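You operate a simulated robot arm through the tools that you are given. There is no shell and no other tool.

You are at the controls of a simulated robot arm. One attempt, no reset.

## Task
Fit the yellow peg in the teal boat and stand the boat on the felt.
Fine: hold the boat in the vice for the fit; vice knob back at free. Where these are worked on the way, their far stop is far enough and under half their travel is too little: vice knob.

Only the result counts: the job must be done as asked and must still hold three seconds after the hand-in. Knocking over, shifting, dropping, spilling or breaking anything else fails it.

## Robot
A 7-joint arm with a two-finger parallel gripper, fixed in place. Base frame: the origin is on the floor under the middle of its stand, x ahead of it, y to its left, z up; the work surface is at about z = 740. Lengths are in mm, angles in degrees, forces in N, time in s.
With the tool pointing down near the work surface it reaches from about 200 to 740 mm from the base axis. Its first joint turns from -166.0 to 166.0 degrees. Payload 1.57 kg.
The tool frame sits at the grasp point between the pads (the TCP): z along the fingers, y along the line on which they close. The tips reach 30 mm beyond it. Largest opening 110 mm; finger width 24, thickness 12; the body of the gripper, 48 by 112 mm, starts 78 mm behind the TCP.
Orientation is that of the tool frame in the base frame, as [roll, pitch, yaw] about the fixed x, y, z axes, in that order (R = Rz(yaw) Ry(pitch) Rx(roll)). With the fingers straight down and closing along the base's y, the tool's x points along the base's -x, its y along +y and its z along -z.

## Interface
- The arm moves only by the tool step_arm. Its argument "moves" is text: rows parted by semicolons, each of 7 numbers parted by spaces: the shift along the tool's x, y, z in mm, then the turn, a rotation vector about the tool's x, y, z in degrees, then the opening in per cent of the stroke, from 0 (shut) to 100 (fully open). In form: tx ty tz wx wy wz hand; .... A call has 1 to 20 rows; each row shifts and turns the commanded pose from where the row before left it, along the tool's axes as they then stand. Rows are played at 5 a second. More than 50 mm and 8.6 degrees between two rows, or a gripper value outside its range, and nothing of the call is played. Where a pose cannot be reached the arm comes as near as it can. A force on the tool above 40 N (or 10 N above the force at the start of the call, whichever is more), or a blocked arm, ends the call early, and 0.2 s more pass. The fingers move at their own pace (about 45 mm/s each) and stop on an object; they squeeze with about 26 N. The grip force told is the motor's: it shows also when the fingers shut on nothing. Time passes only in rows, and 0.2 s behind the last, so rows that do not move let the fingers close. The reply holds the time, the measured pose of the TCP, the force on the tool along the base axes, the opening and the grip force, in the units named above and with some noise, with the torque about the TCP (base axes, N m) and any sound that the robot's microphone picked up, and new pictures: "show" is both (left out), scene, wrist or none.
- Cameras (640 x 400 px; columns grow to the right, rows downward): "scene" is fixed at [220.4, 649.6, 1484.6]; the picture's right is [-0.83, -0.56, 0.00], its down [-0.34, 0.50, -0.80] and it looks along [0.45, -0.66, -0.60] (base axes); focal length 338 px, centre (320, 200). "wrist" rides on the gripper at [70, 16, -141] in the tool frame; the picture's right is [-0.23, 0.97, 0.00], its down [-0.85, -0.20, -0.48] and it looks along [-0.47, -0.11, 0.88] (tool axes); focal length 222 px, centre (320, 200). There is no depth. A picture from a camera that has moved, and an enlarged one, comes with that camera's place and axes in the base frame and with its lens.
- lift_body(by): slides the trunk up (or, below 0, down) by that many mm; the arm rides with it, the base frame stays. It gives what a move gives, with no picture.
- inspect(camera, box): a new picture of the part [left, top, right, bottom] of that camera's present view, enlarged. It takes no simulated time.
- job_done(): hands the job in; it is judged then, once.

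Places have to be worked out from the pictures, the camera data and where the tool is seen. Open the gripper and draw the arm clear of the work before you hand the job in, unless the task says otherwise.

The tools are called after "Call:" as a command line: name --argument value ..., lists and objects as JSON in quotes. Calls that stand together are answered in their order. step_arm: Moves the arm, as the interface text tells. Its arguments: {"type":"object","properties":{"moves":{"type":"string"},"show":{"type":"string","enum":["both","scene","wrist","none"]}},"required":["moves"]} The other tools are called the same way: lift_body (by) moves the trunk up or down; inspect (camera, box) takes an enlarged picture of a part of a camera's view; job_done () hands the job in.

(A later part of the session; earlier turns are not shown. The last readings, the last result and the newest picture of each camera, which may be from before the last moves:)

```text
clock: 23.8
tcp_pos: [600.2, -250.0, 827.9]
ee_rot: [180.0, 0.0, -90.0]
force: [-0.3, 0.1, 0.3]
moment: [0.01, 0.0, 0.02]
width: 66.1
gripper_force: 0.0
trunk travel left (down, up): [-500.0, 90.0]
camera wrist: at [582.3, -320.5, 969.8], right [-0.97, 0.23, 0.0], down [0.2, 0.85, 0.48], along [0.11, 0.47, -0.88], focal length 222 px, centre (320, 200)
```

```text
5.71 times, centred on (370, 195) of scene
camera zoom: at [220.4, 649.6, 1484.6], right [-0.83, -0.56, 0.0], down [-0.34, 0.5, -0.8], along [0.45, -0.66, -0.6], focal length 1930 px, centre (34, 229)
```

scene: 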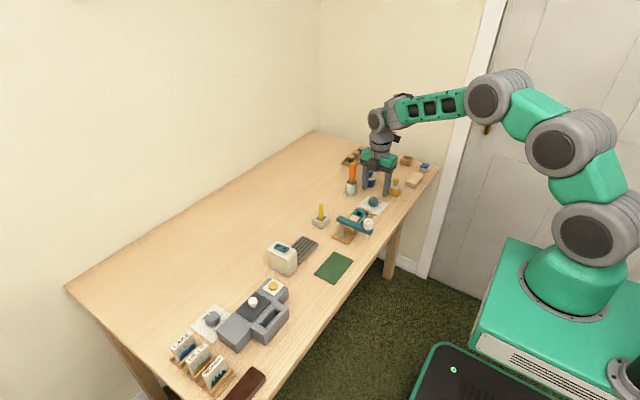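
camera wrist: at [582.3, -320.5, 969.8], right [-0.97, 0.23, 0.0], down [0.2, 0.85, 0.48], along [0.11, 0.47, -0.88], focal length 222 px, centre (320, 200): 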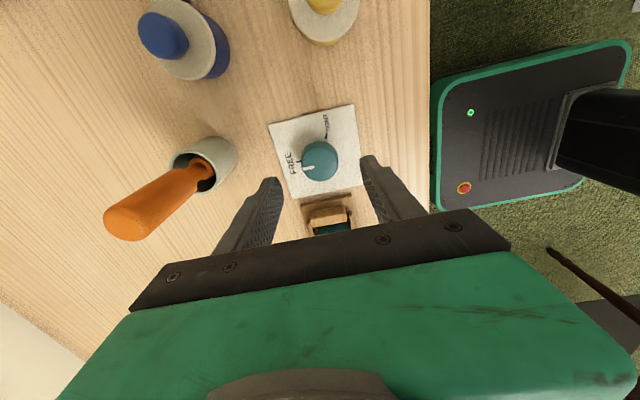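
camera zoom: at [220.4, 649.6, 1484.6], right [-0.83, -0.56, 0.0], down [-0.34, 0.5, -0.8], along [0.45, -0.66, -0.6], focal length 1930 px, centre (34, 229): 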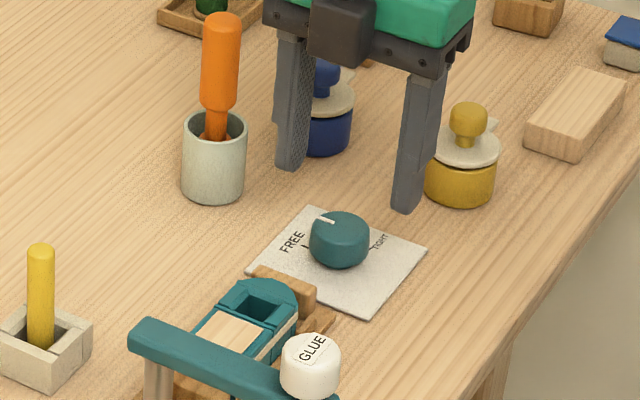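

Knob centre re-measured at (598.9, −249.5) and the hand is within 1 mm of it. I descend to z ≈ 777 (tips about 6 mm above the plate) and close on the knob.

Call:
step_arm --moves "-0.8 -0.5 20 0 0 0 60; 0 0 20 0 0 0 60; 0 0 11 0 0 0 60; 0 0 0 0 0 0 40; 0 0 0 0 0 0 25; 0 0 0 0 0 0 20; 0 0 0 0 0 0 20" --show "both"

Call:
inspect --camera "wrist" --box '[240, 80, 400, 240]'

```text
clock: 25.4
tcp_pos: [599.2, -250.1, 779.8]
ee_rot: [-179.9, 0.0, -90.0]
force: [8.9, 0.0, -3.3]
moment: [-0.1, -0.35, 0.04]
width: 37.7
gripper_force: 29.6
trunk travel left (down, up): [-500.0, 90.0]
camera wrist: at [582.6, -319.1, 920.1], right [-0.97, 0.23, 0.0], down [0.2, 0.86, 0.48], along [0.11, 0.47, -0.88], focal length 222 px, centre (320, 200)
```

scene: 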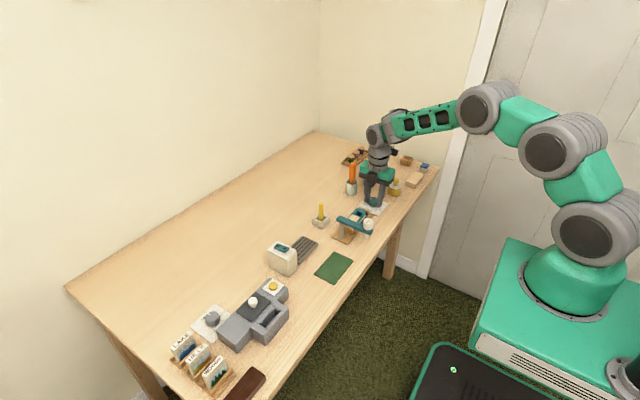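
wrist: 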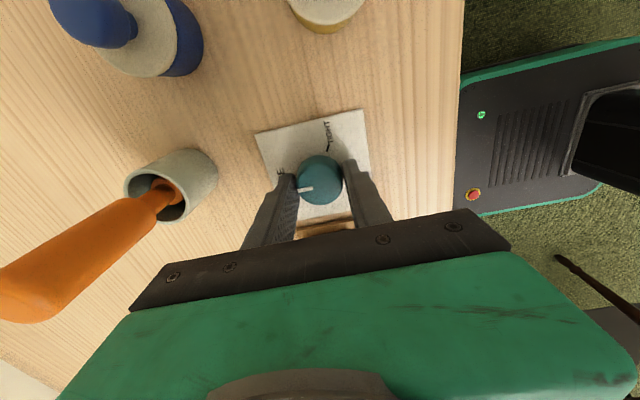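

```text
2.50 times, centred on (320, 160) of wrist
camera zoom: at [582.6, -319.1, 920.1], right [-0.97, 0.23, 0.0], down [0.2, 0.86, 0.48], along [0.11, 0.47, -0.88], focal length 555 px, centre (320, 300)
```

zoom: 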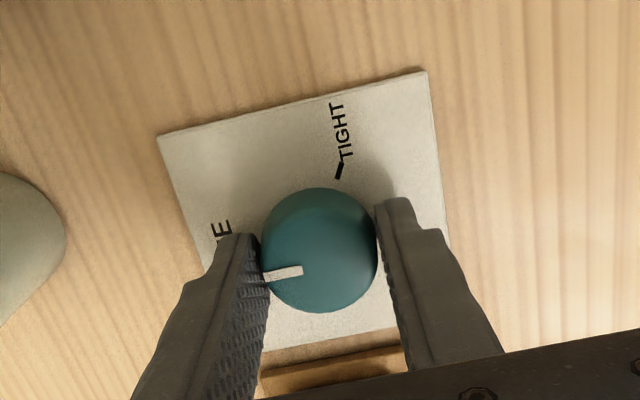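

The fingers hold the knob (37.7 mm) but there is an 8.9 N side force toward +x, so I'm slightly off-centre. I shift 1 mm in +x and read the force again.

Call:
step_arm --moves "0 -1 0 0 0 0 20; 0 0 0 0 0 0 20" --show "none"

```text
clock: 26.0
tcp_pos: [599.5, -250.4, 779.6]
ee_rot: [-180.0, 0.0, -90.1]
force: [2.6, 1.0, 3.1]
moment: [0.03, 0.06, 0.04]
width: 37.5
gripper_force: 43.8
trunk travel left (down, up): [-500.0, 90.0]
```

Side force is down to about 2.6 N. I turn the knob clockwise (+z of the tool) by 40° and check.

Call:
step_arm --moves "0 0 0 0 0 8 15; 0 0 0 0 0 8 15; 0 0 0 0 0 8 15; 0 0 0 0 0 8 15; 0 0 0 0 0 8 15; 0 0 0 0 0 0 15" --show "wrist"

Call:
inspect --camera "wrist" --box '[240, 80, 400, 240]'

Call:
inspect --camera "scene" --box '[330, 160, 410, 240]'

```text
clock: 27.4
tcp_pos: [601.2, -248.8, 778.9]
ee_rot: [-179.8, 0.0, -130.2]
force: [5.0, 0.1, 3.6]
moment: [-0.09, -0.12, 0.01]
width: 37.4
gripper_force: 43.5
trunk travel left (down, up): [-500.0, 90.0]
camera wrist: at [542.3, -292.4, 920.1], right [-0.6, 0.8, 0.0], down [0.7, 0.53, 0.48], along [0.38, 0.29, -0.88], focal length 222 px, centre (320, 200)
```

wrist: 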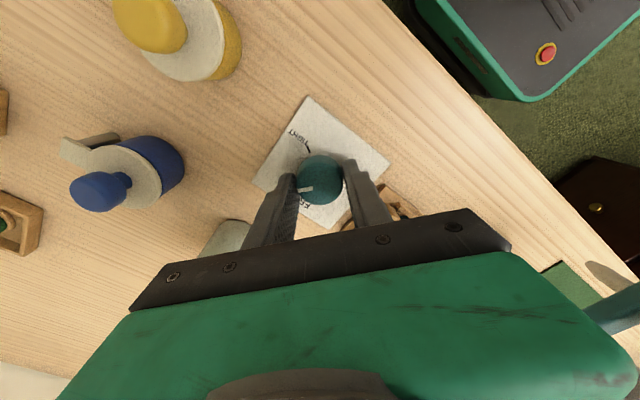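

```text
2.50 times, centred on (320, 160) of wrist
camera zoom: at [542.3, -292.4, 920.1], right [-0.6, 0.8, 0.0], down [0.7, 0.53, 0.48], along [0.38, 0.29, -0.88], focal length 555 px, centre (320, 300)
```

zoom: 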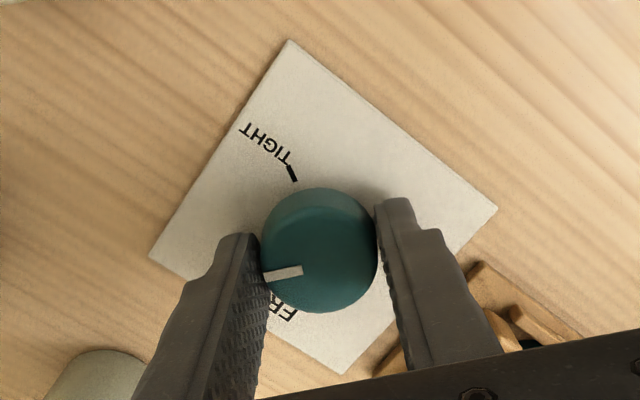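

```text
5.00 times, centred on (370, 200) of scene
camera zoom: at [220.4, 649.6, 1484.6], right [-0.83, -0.56, 0.0], down [-0.34, 0.5, -0.8], along [0.45, -0.66, -0.6], focal length 1688 px, centre (70, 200)
```

zoom: 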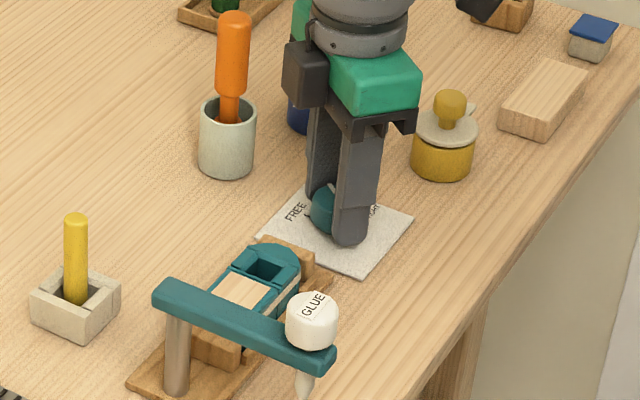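

The pointer follows the hand. I turn another 40°, then look at the vice.

Call:
step_arm --moves "0 0 0 0 0 8 15; 0 0 0 0 0 8 15; 0 0 0 0 0 8 15; 0 0 0 0 0 8 15; 0 0 0 0 0 8 15; 0 0 0 0 0 0 15" --show "wrist"

Call:
inspect --camera "wrist" --box '[240, 80, 400, 240]'

Call:
inspect --camera "scene" --box '[330, 160, 410, 240]'

```text
clock: 28.8
tcp_pos: [601.2, -249.8, 779.8]
ee_rot: [-179.8, 0.1, -170.2]
force: [4.7, -2.1, 9.9]
moment: [-0.16, 0.0, 0.01]
width: 37.7
gripper_force: 43.1
trunk travel left (down, up): [-500.0, 90.0]
camera wrist: at [528.4, -246.1, 919.9], right [0.06, 1.0, 0.0], down [0.88, -0.05, 0.48], along [0.48, -0.03, -0.88], focal length 222 px, centre (320, 200)
```

wrist: 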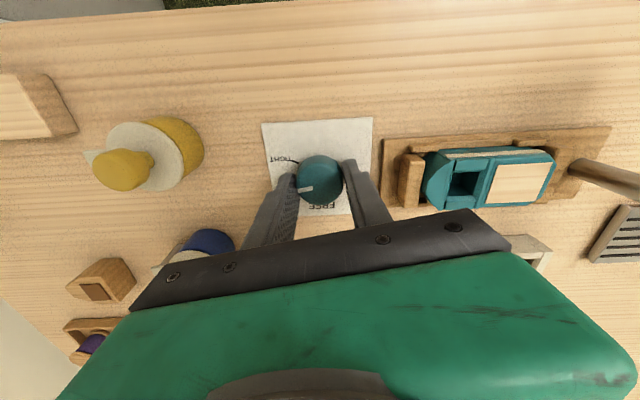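

```text
2.50 times, centred on (320, 160) of wrist
camera zoom: at [528.4, -246.1, 919.9], right [0.06, 1.0, 0.0], down [0.88, -0.05, 0.48], along [0.48, -0.03, -0.88], focal length 555 px, centre (320, 300)
```

zoom: 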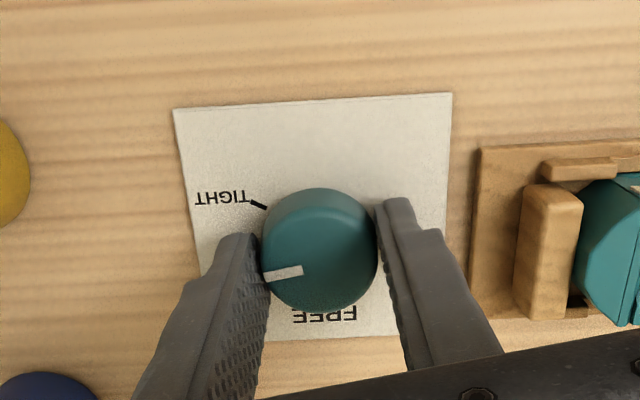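

```text
5.00 times, centred on (370, 200) of scene
camera zoom: at [220.4, 649.6, 1484.6], right [-0.83, -0.56, 0.0], down [-0.34, 0.5, -0.8], along [0.45, -0.66, -0.6], focal length 1688 px, centre (70, 200)
```

zoom: 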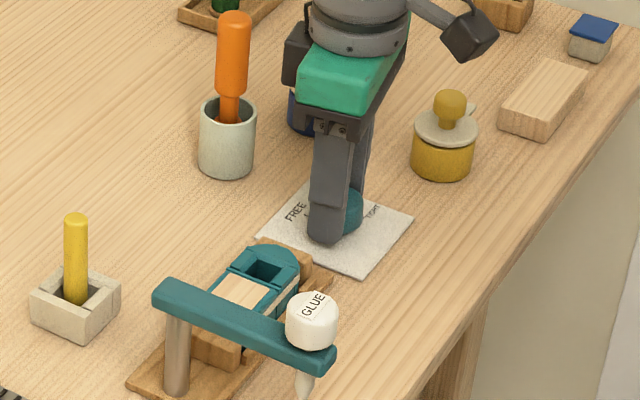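

The jaw has been closing on the boat's bow. I turn a further 32° and then watch the torque near the stop.

Call:
step_arm --moves "0 0 0 0 0 8 15; 0 0 0 0 0 8 15; 0 0 0 0 0 8 15; 0 0 0 0 0 8 15; 0 0 0 0 0 0 15" --show "wrist"

Call:
inspect --camera "wrist" --box '[240, 80, 400, 240]'

```text
clock: 30.0
tcp_pos: [601.2, -250.6, 778.7]
ee_rot: [-180.0, 0.1, 157.8]
force: [3.1, -7.6, 8.9]
moment: [-0.4, -0.39, 0.01]
width: 37.6
gripper_force: 43.7
trunk travel left (down, up): [-500.0, 90.0]
camera wrist: at [541.5, -209.4, 920.0], right [0.58, 0.82, 0.0], down [0.72, -0.51, 0.48], along [0.39, -0.28, -0.88], focal length 222 px, centre (320, 200)
```

wrist: 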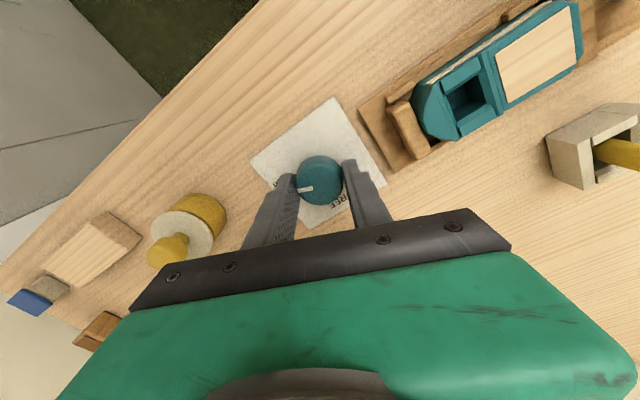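

```text
2.50 times, centred on (320, 160) of wrist
camera zoom: at [541.5, -209.4, 920.0], right [0.58, 0.82, 0.0], down [0.72, -0.51, 0.48], along [0.39, -0.28, -0.88], focal length 555 px, centre (320, 300)
```

zoom: 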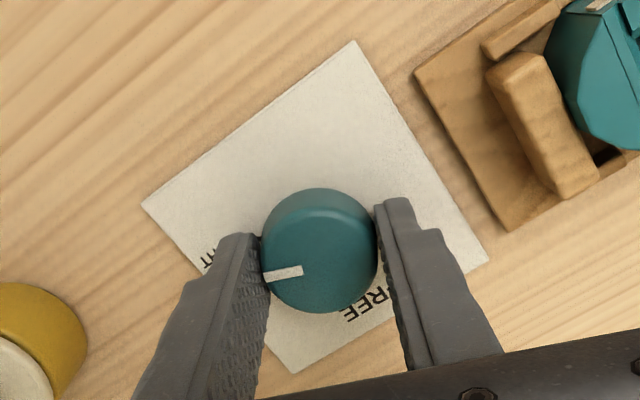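

About 14° remain to the TIGHT tick. I turn in 4° rows and watch for the stop.

Call:
step_arm --moves "0 0 0 0 0 4 15; 0 0 0 0 0 4 15; 0 0 0 0 0 4 15; 0 0 0 0 0 0 15" --show "wrist"

Call:
inspect --camera "wrist" --box '[240, 80, 400, 240]'

```text
clock: 31.0
tcp_pos: [600.2, -250.1, 778.4]
ee_rot: [180.0, 0.0, 145.8]
force: [1.5, -10.8, 5.3]
moment: [-0.32, -0.06, 0.16]
width: 37.8
gripper_force: 31.4
trunk travel left (down, up): [-500.0, 90.0]
camera wrist: at [550.7, -198.0, 919.3], right [0.74, 0.68, 0.0], down [0.6, -0.65, 0.48], along [0.32, -0.35, -0.88], focal length 222 px, centre (320, 200)
```

wrist: 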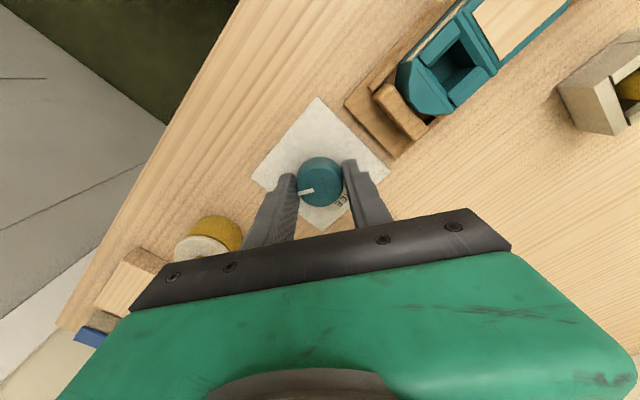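

```text
2.50 times, centred on (320, 160) of wrist
camera zoom: at [550.7, -198.0, 919.3], right [0.74, 0.68, 0.0], down [0.6, -0.65, 0.48], along [0.32, -0.35, -0.88], focal length 555 px, centre (320, 300)
```

zoom: 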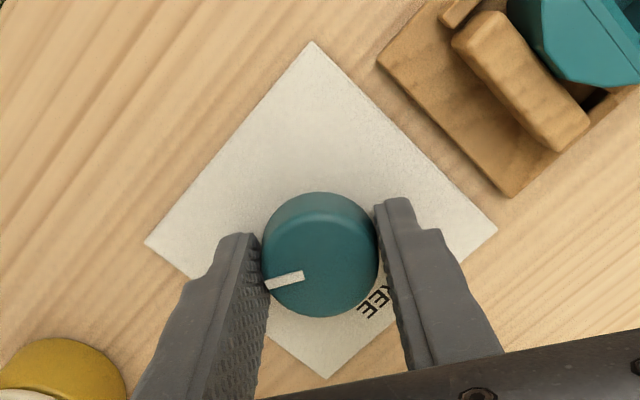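

The torque rose to 0.16 N m and the pointer slipped a little, so the stop is probably near. I push 5° more to confirm it's at the far stop.

Call:
step_arm --moves "0 0 0 0 0 3 10; 0 0 0 0 0 3 10; 0 0 0 0 0 0 10" --show "wrist"

Call:
inspect --camera "wrist" --box '[240, 80, 400, 240]'

Call:
inspect --camera "scene" --box '[330, 160, 410, 240]'

```text
clock: 31.8
tcp_pos: [599.7, -250.1, 777.9]
ee_rot: [180.0, 0.0, 139.9]
force: [-4.0, -7.3, 3.2]
moment: [-0.33, 0.02, 0.44]
width: 37.1
gripper_force: 43.9
trunk travel left (down, up): [-500.0, 90.0]
camera wrist: at [556.3, -193.2, 919.3], right [0.8, 0.6, 0.0], down [0.53, -0.7, 0.48], along [0.28, -0.38, -0.88], focal length 222 px, centre (320, 200)
```

wrist: 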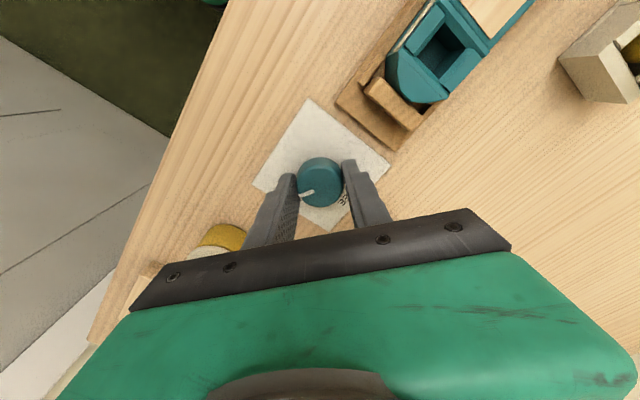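

```text
2.50 times, centred on (320, 160) of wrist
camera zoom: at [556.3, -193.2, 919.3], right [0.8, 0.6, 0.0], down [0.53, -0.7, 0.48], along [0.28, -0.38, -0.88], focal length 555 px, centre (320, 300)
```

zoom: 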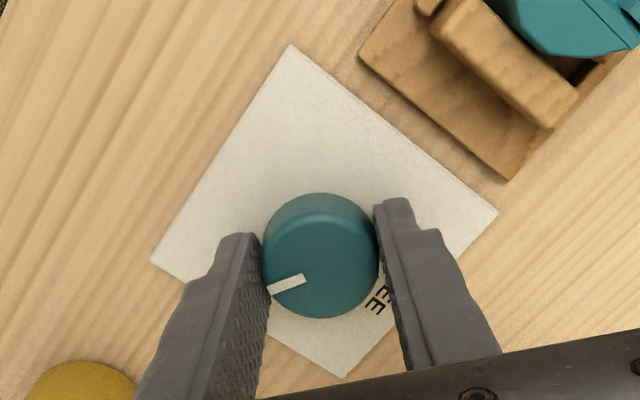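

```text
5.00 times, centred on (370, 200) of scene
camera zoom: at [220.4, 649.6, 1484.6], right [-0.83, -0.56, 0.0], down [-0.34, 0.5, -0.8], along [0.45, -0.66, -0.6], focal length 1688 px, centre (70, 200)
```

zoom: 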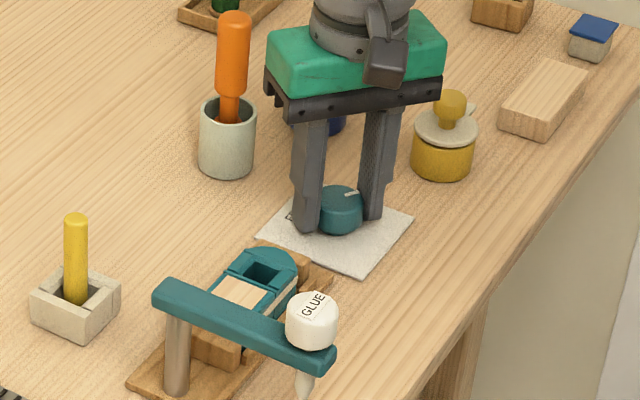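

Torque climbed to 0.44 N m with the knob slipping in the pads, so it is at the far stop (TIGHT). I relieve the twist, open, and rise.

Call:
step_arm --moves "0 0 0 0 0 0 30; 0 0 0 0 0 0 45; 0 0 0 0 0 0 60; 0 0 0 0 0 0 60; 0 0 -15 0 0 0 60; 0 0 -30 0 0 0 60; 0 0 -40 0 0 0 60; 0 0 -40 0 0 0 60; 0 0 0 0 0 0 60" --show "both"

Call:
inspect --camera "scene" --box '[325, 180, 395, 245]'

Call:
inspect --camera "wrist" --box '[240, 60, 480, 240]'

```text
clock: 33.8
tcp_pos: [600.8, -249.7, 902.4]
ee_rot: [180.0, 0.0, 139.9]
force: [0.5, -0.5, -0.2]
moment: [0.02, -0.04, -0.03]
width: 66.0
gripper_force: 0.2
trunk travel left (down, up): [-500.0, 90.0]
camera wrist: at [556.2, -193.0, 1043.5], right [0.8, 0.6, 0.0], down [0.53, -0.7, 0.48], along [0.29, -0.38, -0.88], focal length 222 px, centre (320, 200)
```

scene: 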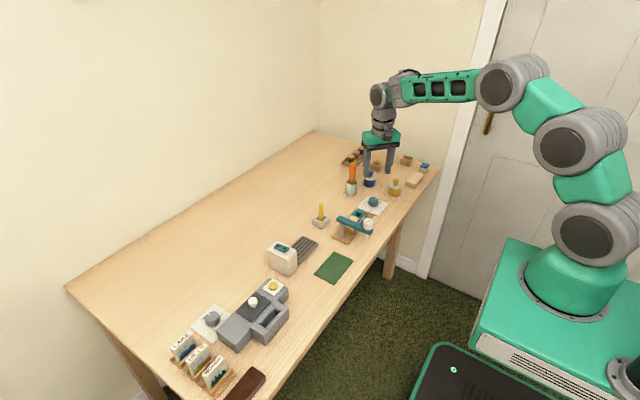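
wrist: 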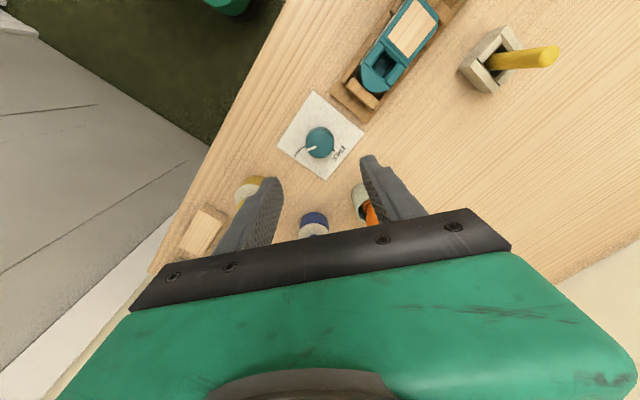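

```text
6.15 times, centred on (360, 212) of scene
camera zoom: at [220.4, 649.6, 1484.6], right [-0.83, -0.56, 0.0], down [-0.34, 0.5, -0.8], along [0.45, -0.66, -0.6], focal length 2078 px, centre (74, 123)
```

zoom: 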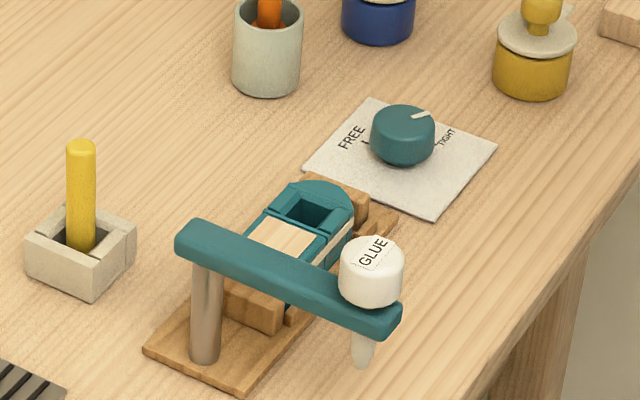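

```text
2.22 times, centred on (360, 150) of wrist
camera zoom: at [556.2, -193.0, 1043.5], right [0.8, 0.6, 0.0], down [0.53, -0.7, 0.48], along [0.29, -0.38, -0.88], focal length 494 px, centre (231, 311)
```

zoom: 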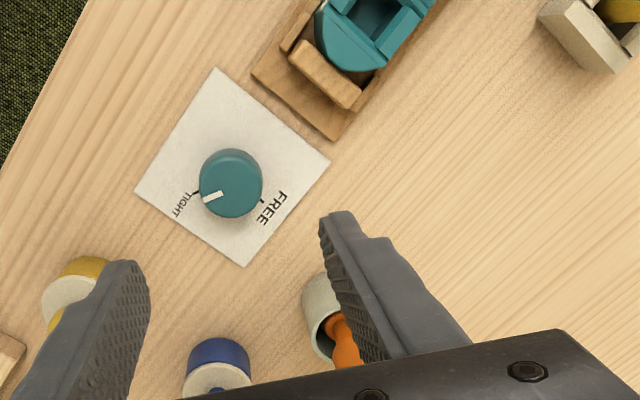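

The knob points at TIGHT and the jaw presses on the bow. Next I turn the hand back to the straight orientation and place the camera right above the boat's hole to measure it.

Call:
step_arm --moves "0 0 0 0 0 -8 60; 0 0 0 0 0 -8 60; 0 0 0 0 0 -8 60; 0 0 0 0 0 -8 60; 0 0 0 0 0 -8 60; -25 28 8 0 0 0 60; -24 28 8 0 0 0 60; -24 28 8 0 0 0 60; 0 0 0 0 0 0 60; 0 0 0 0 0 0 60" --show "wrist"

Call:
inspect --camera "wrist" --box '[240, 20, 400, 130]'

```text
clock: 36.0
tcp_pos: [672.0, -164.3, 878.3]
ee_rot: [180.0, 0.0, 179.8]
force: [0.6, -0.2, 0.4]
moment: [0.02, -0.01, 0.01]
width: 66.1
gripper_force: 0.0
trunk travel left (down, up): [-500.0, 90.0]
camera wrist: at [601.6, -147.6, 1019.8], right [0.23, 0.97, 0.0], down [0.85, -0.2, 0.48], along [0.47, -0.11, -0.88], focal length 222 px, centre (320, 200)
```

wrist: 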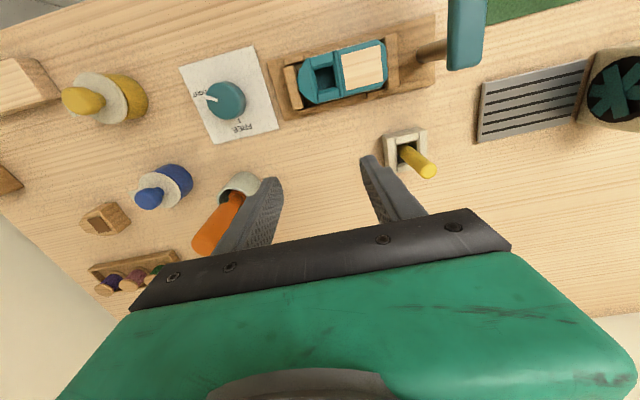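

```text
3.64 times, centred on (320, 75) of wrist
camera zoom: at [601.6, -147.6, 1019.8], right [0.23, 0.97, 0.0], down [0.85, -0.2, 0.48], along [0.47, -0.11, -0.88], focal length 808 px, centre (320, 654)
```

zoom: 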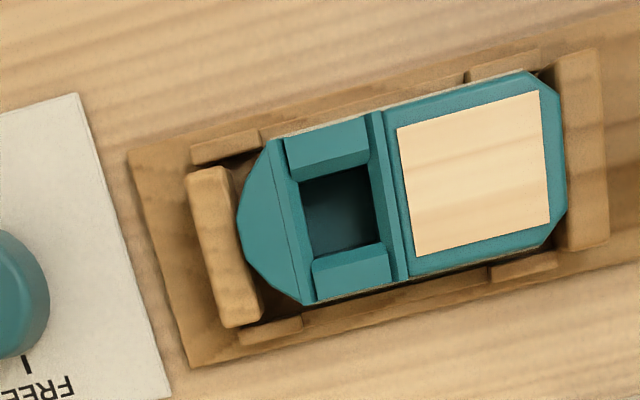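

From right above, the hole is about 17.5 mm square with its centre near (602.4, −142.5) in the camera's frame (TCP there is 671.6, −163.6). I enlarge the peg in this same view to triangulate it.

Call:
inspect --camera "wrist" --box '[370, 110, 460, 190]'

Call:
inspect --camera "scene" --box '[300, 195, 345, 235]'

```text
5.00 times, centred on (415, 150) of wrist
camera zoom: at [601.6, -147.6, 1019.8], right [0.23, 0.97, 0.0], down [0.85, -0.2, 0.48], along [0.47, -0.11, -0.88], focal length 1111 px, centre (-155, 450)
```

zoom: 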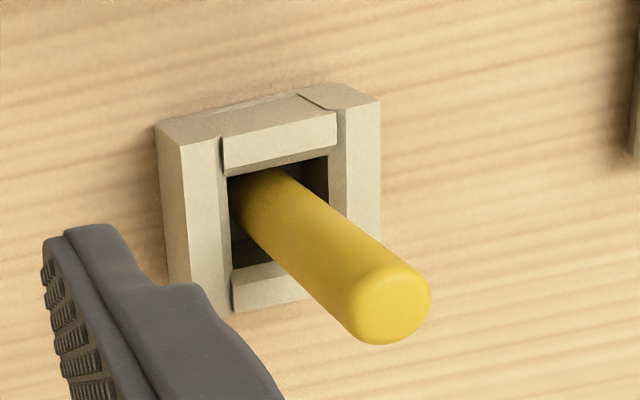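

```text
10.00 times, centred on (322, 215) of scene
camera zoom: at [220.4, 649.6, 1484.6], right [-0.83, -0.56, 0.0], down [-0.34, 0.5, -0.8], along [0.45, -0.66, -0.6], focal length 3377 px, centre (295, 50)
```

zoom: 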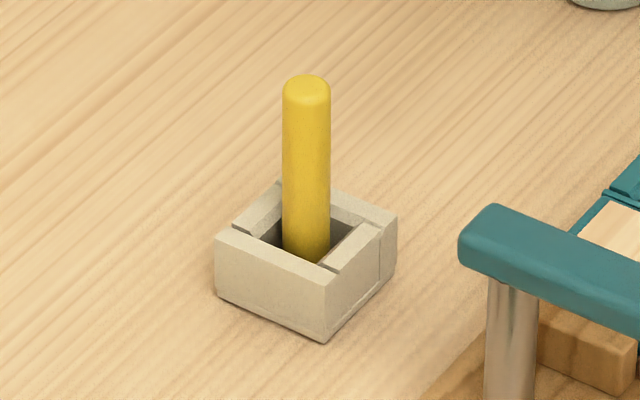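

Three views agree: peg top at about (698, −65.5, 826), diameter about 15 mm, standing upright, with the holder's top near z 768. I move above it by the relative offset and check before descending.

Call:
step_arm --moves "-8.8 32.7 0 0 0 0 60; -8.8 32.7 0 0 0 0 60; -8.8 32.7 0 0 0 0 60; 0 0 0 0 0 0 60; 0 0 0 0 0 0 60" --show "both"

Call:
inspect --camera "wrist" --box '[240, 120, 400, 240]'

```text
clock: 37.2
tcp_pos: [700.2, -66.2, 880.6]
ee_rot: [-179.9, 0.0, 179.8]
force: [-0.3, 0.7, 0.3]
moment: [0.03, -0.02, -0.01]
width: 65.9
gripper_force: 0.1
trunk travel left (down, up): [-500.0, 90.0]
camera wrist: at [629.4, -51.1, 1021.6], right [0.23, 0.97, 0.0], down [0.85, -0.2, 0.48], along [0.47, -0.11, -0.88], focal length 222 px, centre (320, 200)
```

scene: 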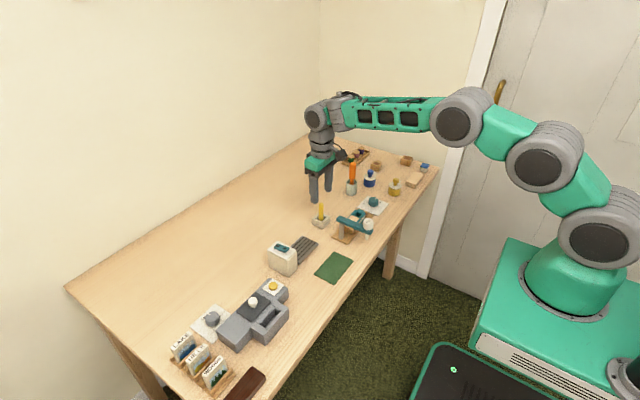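
wrist: 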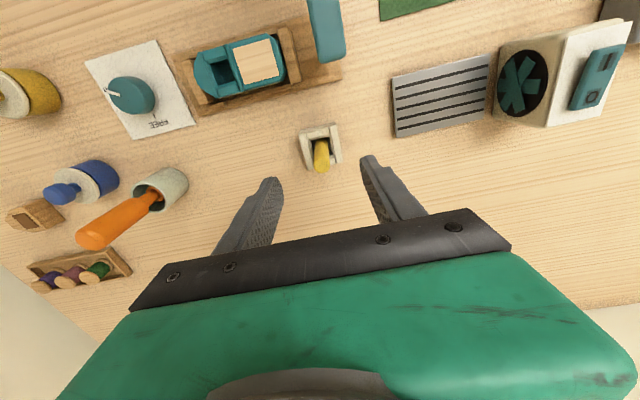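

```text
3.33 times, centred on (320, 180) of wrist
camera zoom: at [629.4, -51.1, 1021.6], right [0.23, 0.97, 0.0], down [0.85, -0.2, 0.48], along [0.47, -0.11, -0.88], focal length 740 px, centre (320, 267)
```

zoom: 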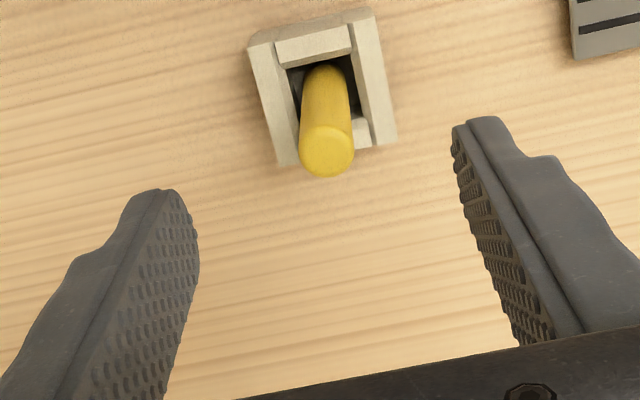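

The peg top lies 1.3 mm nearer in x and 1.9 mm further in y than the TCP. I correct this and descend to z ≈ 811 with the fingers open.

Call:
step_arm --moves "1.3 1.9 10 0 0 0 60; 0 0 20 0 0 0 60; 0 0 20 0 0 0 60; 0 0 19 0 0 0 60; 0 0 0 0 0 0 60" --show "both"

Call:
inspect --camera "wrist" --box '[240, 120, 400, 240]'

Call:
inspect --camera "scene" --box '[290, 175, 360, 235]'

```text
clock: 38.4
tcp_pos: [700.1, -66.6, 811.2]
ee_rot: [180.0, 0.0, 179.9]
force: [-0.2, -0.1, 0.5]
moment: [-0.03, -0.02, 0.02]
width: 66.0
gripper_force: 0.1
trunk travel left (down, up): [-500.0, 90.0]
camera wrist: at [629.1, -50.4, 952.6], right [0.23, 0.97, 0.0], down [0.85, -0.2, 0.48], along [0.47, -0.11, -0.88], focal length 222 px, centre (320, 200)
```

scene: 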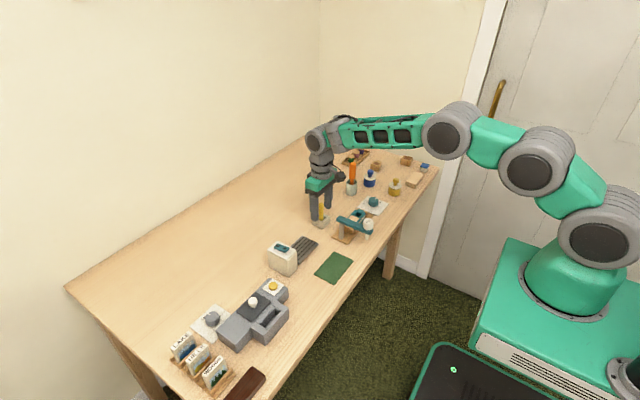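
wrist: 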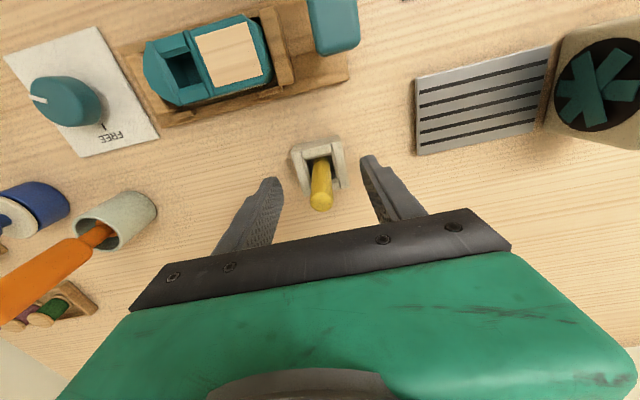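

```text
3.33 times, centred on (320, 180) of wrist
camera zoom: at [629.1, -50.4, 952.6], right [0.23, 0.97, 0.0], down [0.85, -0.2, 0.48], along [0.47, -0.11, -0.88], focal length 740 px, centre (320, 267)
```

zoom: 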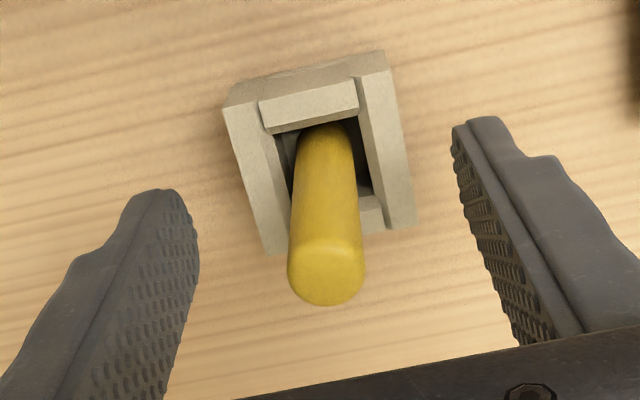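

```text
6.67 times, centred on (325, 205) of scene
camera zoom: at [220.4, 649.6, 1484.6], right [-0.83, -0.56, 0.0], down [-0.34, 0.5, -0.8], along [0.45, -0.66, -0.6], focal length 2251 px, centre (287, 167)
```

zoom: 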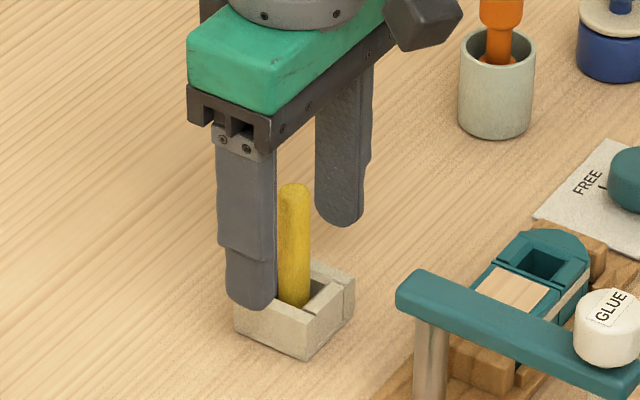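

The peg sits about 1 mm toward +y of the pad centre and nearly centred in x. I nudge the hand 1 mm in y and close gently on the peg.

Call:
step_arm --moves "0.5 1 0 0 0 0 60; 0 0 0 0 0 0 40; 0 0 0 0 0 0 25; 0 0 0 0 0 0 12; 0 0 0 0 0 0 5; 0 0 0 0 0 0 5; 0 0 0 0 0 0 5" --show "both"

Call:
inspect --camera "wrist" --box '[240, 120, 400, 240]'

Call:
inspect --camera "scene" --box '[290, 175, 360, 235]'

```text
clock: 40.0
tcp_pos: [699.9, -65.4, 811.7]
ee_rot: [180.0, 0.0, 180.0]
force: [0.4, -0.6, 2.4]
moment: [-0.11, -0.01, 0.0]
width: 13.3
gripper_force: 26.1
trunk travel left (down, up): [-500.0, 90.0]
camera wrist: at [628.6, -49.4, 952.5], right [0.23, 0.97, 0.0], down [0.85, -0.2, 0.48], along [0.47, -0.11, -0.88], focal length 222 px, centre (320, 200)
```

scene: 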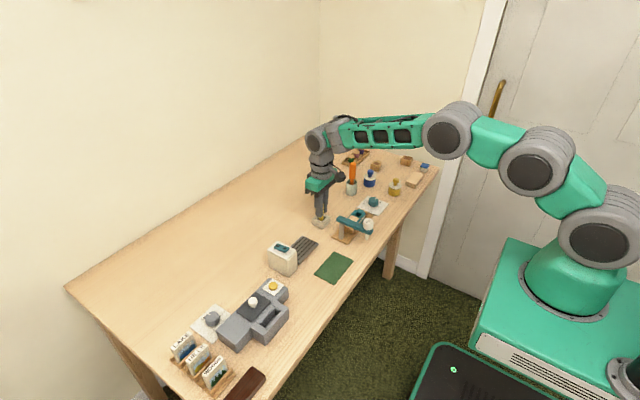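
wrist: 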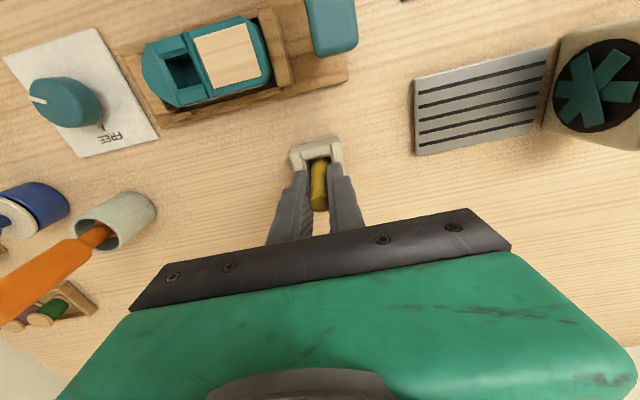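

```text
3.33 times, centred on (320, 180) of wrist
camera zoom: at [628.6, -49.4, 952.5], right [0.23, 0.97, 0.0], down [0.85, -0.2, 0.48], along [0.47, -0.11, -0.88], focal length 740 px, centre (320, 267)
```

zoom: 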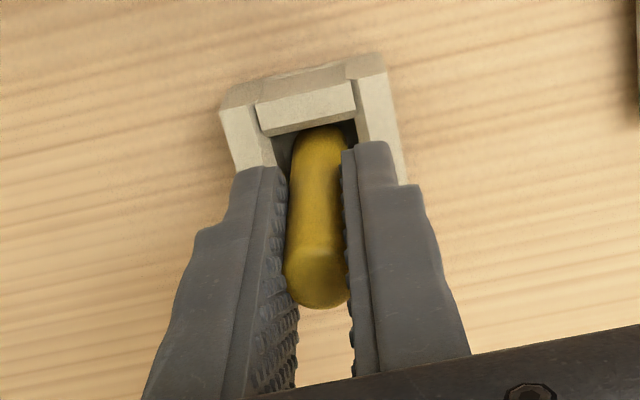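

```text
6.67 times, centred on (325, 205) of scene
camera zoom: at [220.4, 649.6, 1484.6], right [-0.83, -0.56, 0.0], down [-0.34, 0.5, -0.8], along [0.45, -0.66, -0.6], focal length 2251 px, centre (287, 167)
```

zoom: 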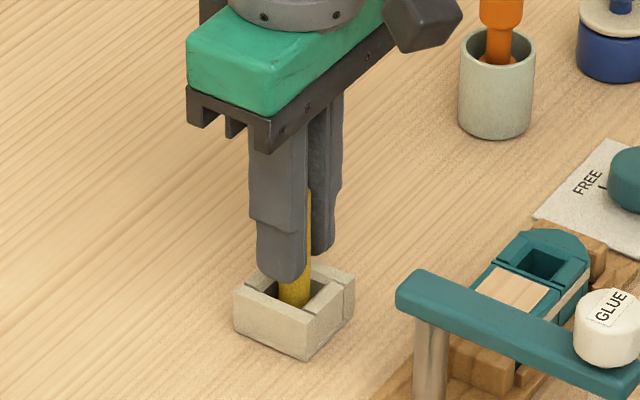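

The peg is held (26 N). I lift it straight out of the holder to z ≈ 885 and check how it hangs.

Call:
step_arm --moves "0 0 -5 0 0 0 5; 0 0 -10 0 0 0 5; 0 0 -20 0 0 0 5; 0 0 -20 0 0 0 5; 0 0 -20 0 0 0 5; 0 0 0 0 0 0 5" --show "both"

Call:
inspect --camera "wrist" --box '[240, 120, 400, 240]'

Call:
inspect --camera "scene" --box '[290, 165, 360, 235]'

```text
clock: 41.4
tcp_pos: [697.3, -65.0, 884.8]
ee_rot: [180.0, 0.0, 179.8]
force: [-0.4, 0.1, -0.1]
moment: [-0.02, -0.03, 0.02]
width: 13.6
gripper_force: 25.7
trunk travel left (down, up): [-500.0, 90.0]
camera wrist: at [628.0, -48.8, 1025.9], right [0.23, 0.97, 0.0], down [0.85, -0.2, 0.48], along [0.47, -0.11, -0.88], focal length 222 px, centre (320, 200)
```

scene: 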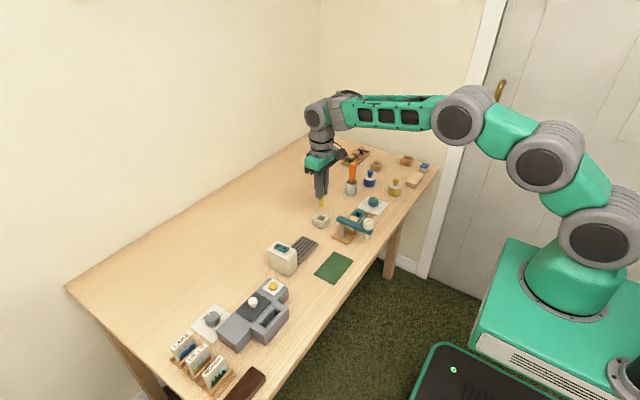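
wrist: 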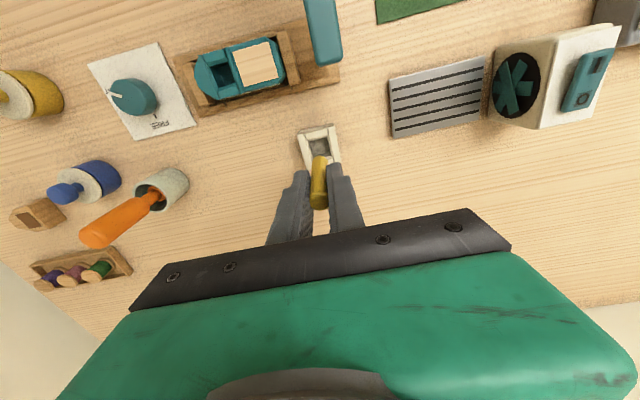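

```text
3.33 times, centred on (320, 180) of wrist
camera zoom: at [628.0, -48.8, 1025.9], right [0.23, 0.97, 0.0], down [0.85, -0.2, 0.48], along [0.47, -0.11, -0.88], focal length 740 px, centre (320, 267)
```

zoom: 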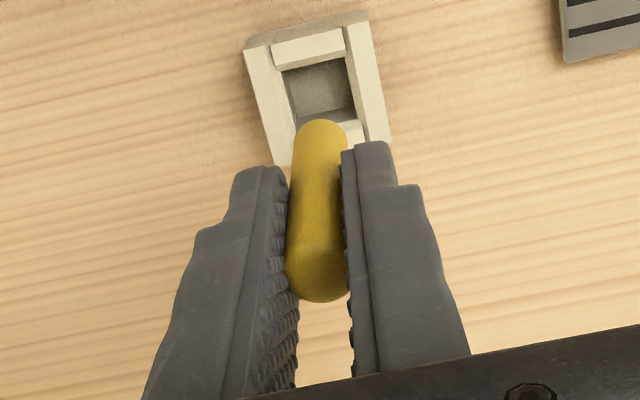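

```text
5.71 times, centred on (325, 200) of scene
camera zoom: at [220.4, 649.6, 1484.6], right [-0.83, -0.56, 0.0], down [-0.34, 0.5, -0.8], along [0.45, -0.66, -0.6], focal length 1930 px, centre (291, 200)
```

zoom: 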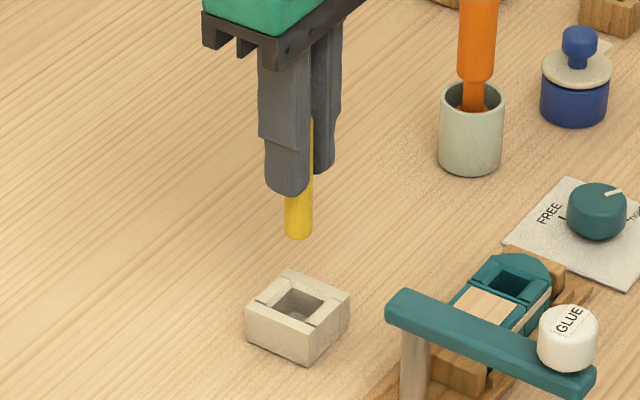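

The peg hangs straight and centred in the pads, its lower end about 66 mm below the TCP. I carry it over the boat's hole, still high, and check alignment there.

Call:
step_arm --moves "31.5 -26.3 0 0 0 0 5; 31.5 -26.3 0 0 0 0 5; 31.5 -26.4 0 0 0 0 5; 0 0 0 0 0 0 5; 0 0 0 0 0 0 5" --show "both"

Call:
inspect --camera "wrist" --box '[260, 110, 380, 220]'

Call:
inspect --camera "scene" --box '[325, 165, 395, 245]'

```text
clock: 42.6
tcp_pos: [604.3, -143.7, 884.5]
ee_rot: [180.0, -0.1, 180.0]
force: [-0.7, 0.0, -1.3]
moment: [0.0, -0.01, 0.04]
width: 13.8
gripper_force: 26.3
trunk travel left (down, up): [-500.0, 90.0]
camera wrist: at [534.1, -126.9, 1025.1], right [0.23, 0.97, 0.0], down [0.85, -0.2, 0.48], along [0.47, -0.11, -0.88], focal length 222 px, centre (320, 200)
```

scene: 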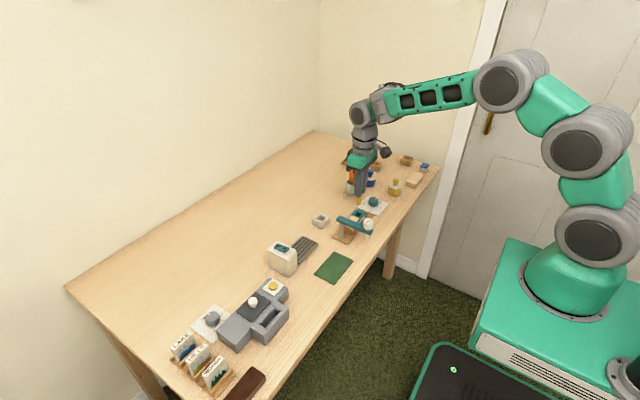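
wrist: 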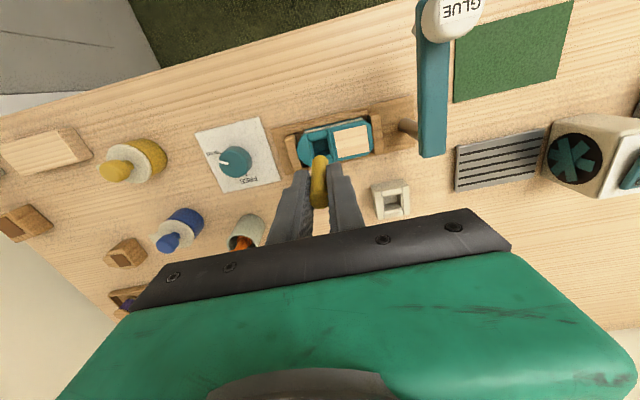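

```text
3.64 times, centred on (320, 165) of wrist
camera zoom: at [534.1, -126.9, 1025.1], right [0.23, 0.97, 0.0], down [0.85, -0.2, 0.48], along [0.47, -0.11, -0.88], focal length 808 px, centre (320, 327)
```

zoom: 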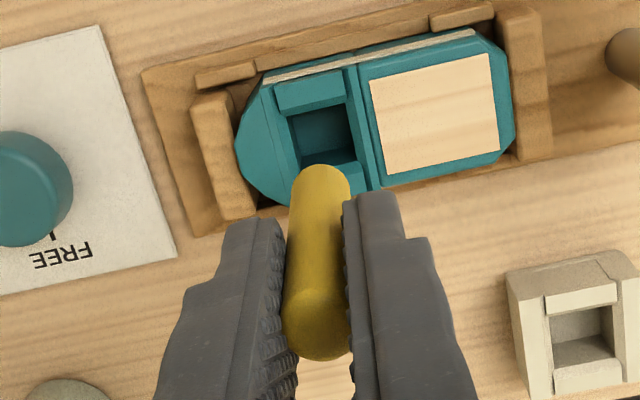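

```text
5.00 times, centred on (360, 205) of scene
camera zoom: at [220.4, 649.6, 1484.6], right [-0.83, -0.56, 0.0], down [-0.34, 0.5, -0.8], along [0.45, -0.66, -0.6], focal length 1688 px, centre (120, 175)
```

zoom: 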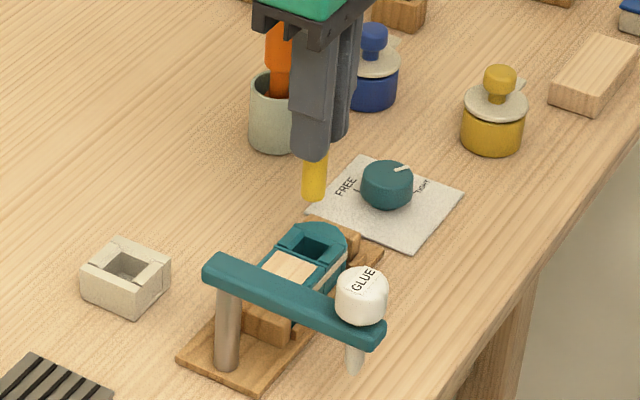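

Nearly above the hole; I enlarge the view around the hole and peg end to measure the remaining offset.

Call:
inspect --camera "wrist" --box '[290, 120, 360, 180]'

Call:
inspect --camera "scene" --box '[340, 190, 390, 230]'

```text
6.67 times, centred on (325, 150) of wrist
camera zoom: at [534.1, -126.9, 1025.1], right [0.23, 0.97, 0.0], down [0.85, -0.2, 0.48], along [0.47, -0.11, -0.88], focal length 1481 px, centre (287, 533)
```

zoom: 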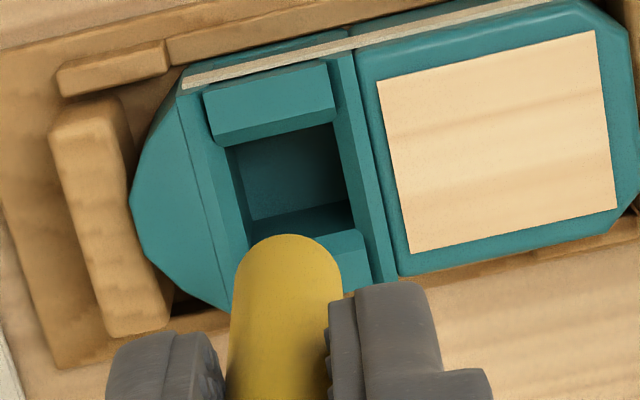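

```text
10.00 times, centred on (365, 210) of scene
camera zoom: at [220.4, 649.6, 1484.6], right [-0.83, -0.56, 0.0], down [-0.34, 0.5, -0.8], along [0.45, -0.66, -0.6], focal length 3377 px, centre (-130, 100)
```

zoom: 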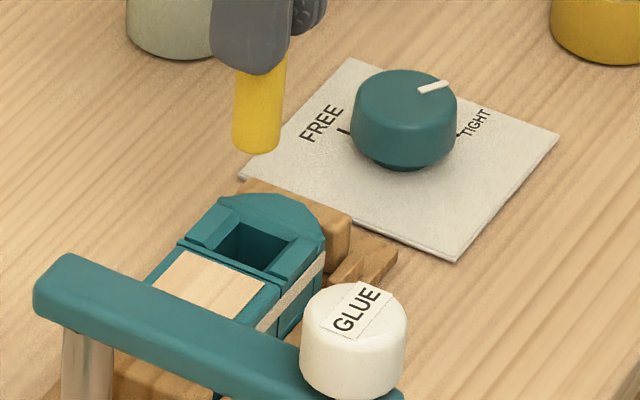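

The views suggest the hole is about 2 mm toward −x and under 1 mm toward +y from the peg. I correct for that and lower until the peg end is just above the boat, then re-check at close range.

Call:
step_arm --moves "2.2 0.8 0 0 0 0 5; 0 0 10 0 0 0 5; 0 0 10 0 0 0 5; 0 0 9 0 0 0 5; 0 0 0 0 0 0 5; 0 0 0 0 0 0 5" --show "both"

Call:
inspect --camera "wrist" --box '[280, 120, 360, 190]'

Call:
inspect --camera "scene" --box '[340, 195, 390, 235]'

```text
clock: 44.0
tcp_pos: [603.3, -142.3, 855.2]
ee_rot: [179.9, -0.1, 179.9]
force: [-0.1, -0.8, -0.2]
moment: [0.01, 0.02, 0.02]
width: 13.7
gripper_force: 26.3
trunk travel left (down, up): [-500.0, 90.0]
camera wrist: at [532.3, -126.4, 996.7], right [0.23, 0.97, 0.0], down [0.85, -0.2, 0.48], along [0.47, -0.11, -0.88], focal length 222 px, centre (320, 200)
```

scene: 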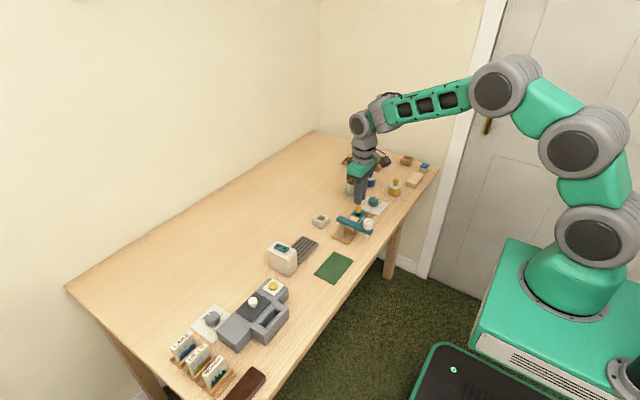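
wrist: 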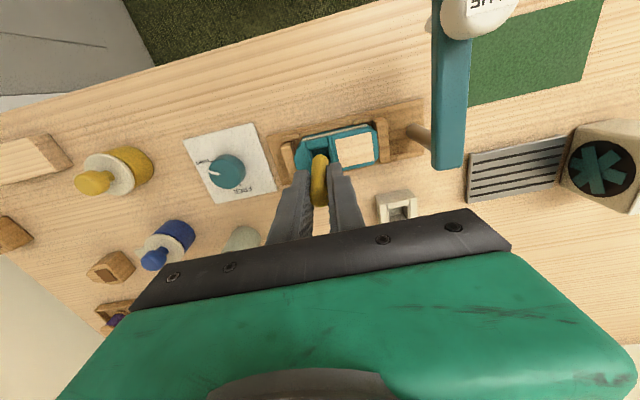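

```text
5.71 times, centred on (320, 155) of wrist
camera zoom: at [532.3, -126.4, 996.7], right [0.23, 0.97, 0.0], down [0.85, -0.2, 0.48], along [0.47, -0.11, -0.88], focal length 1269 px, centre (320, 457)
```

zoom: 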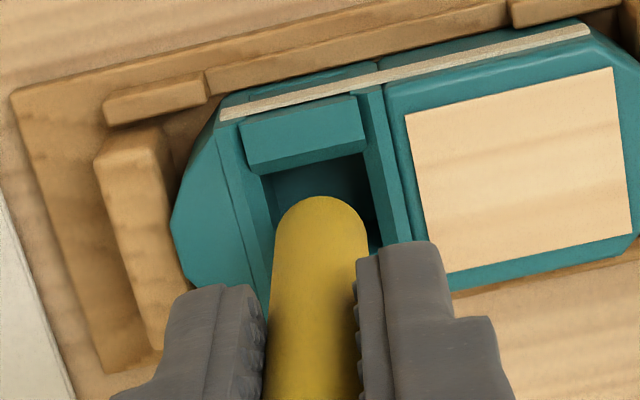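

```text
10.00 times, centred on (365, 215) of scene
camera zoom: at [220.4, 649.6, 1484.6], right [-0.83, -0.56, 0.0], down [-0.34, 0.5, -0.8], along [0.45, -0.66, -0.6], focal length 3377 px, centre (-130, 50)
```

zoom: 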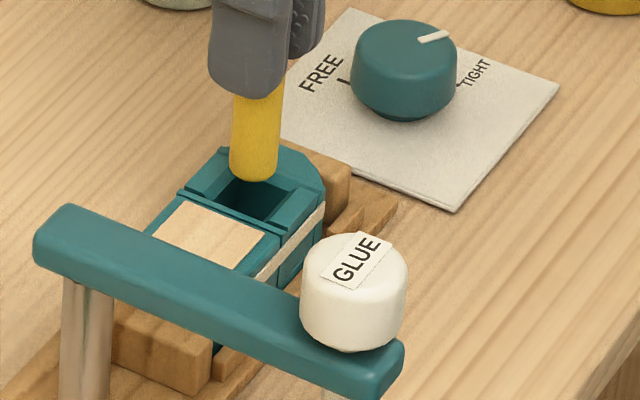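

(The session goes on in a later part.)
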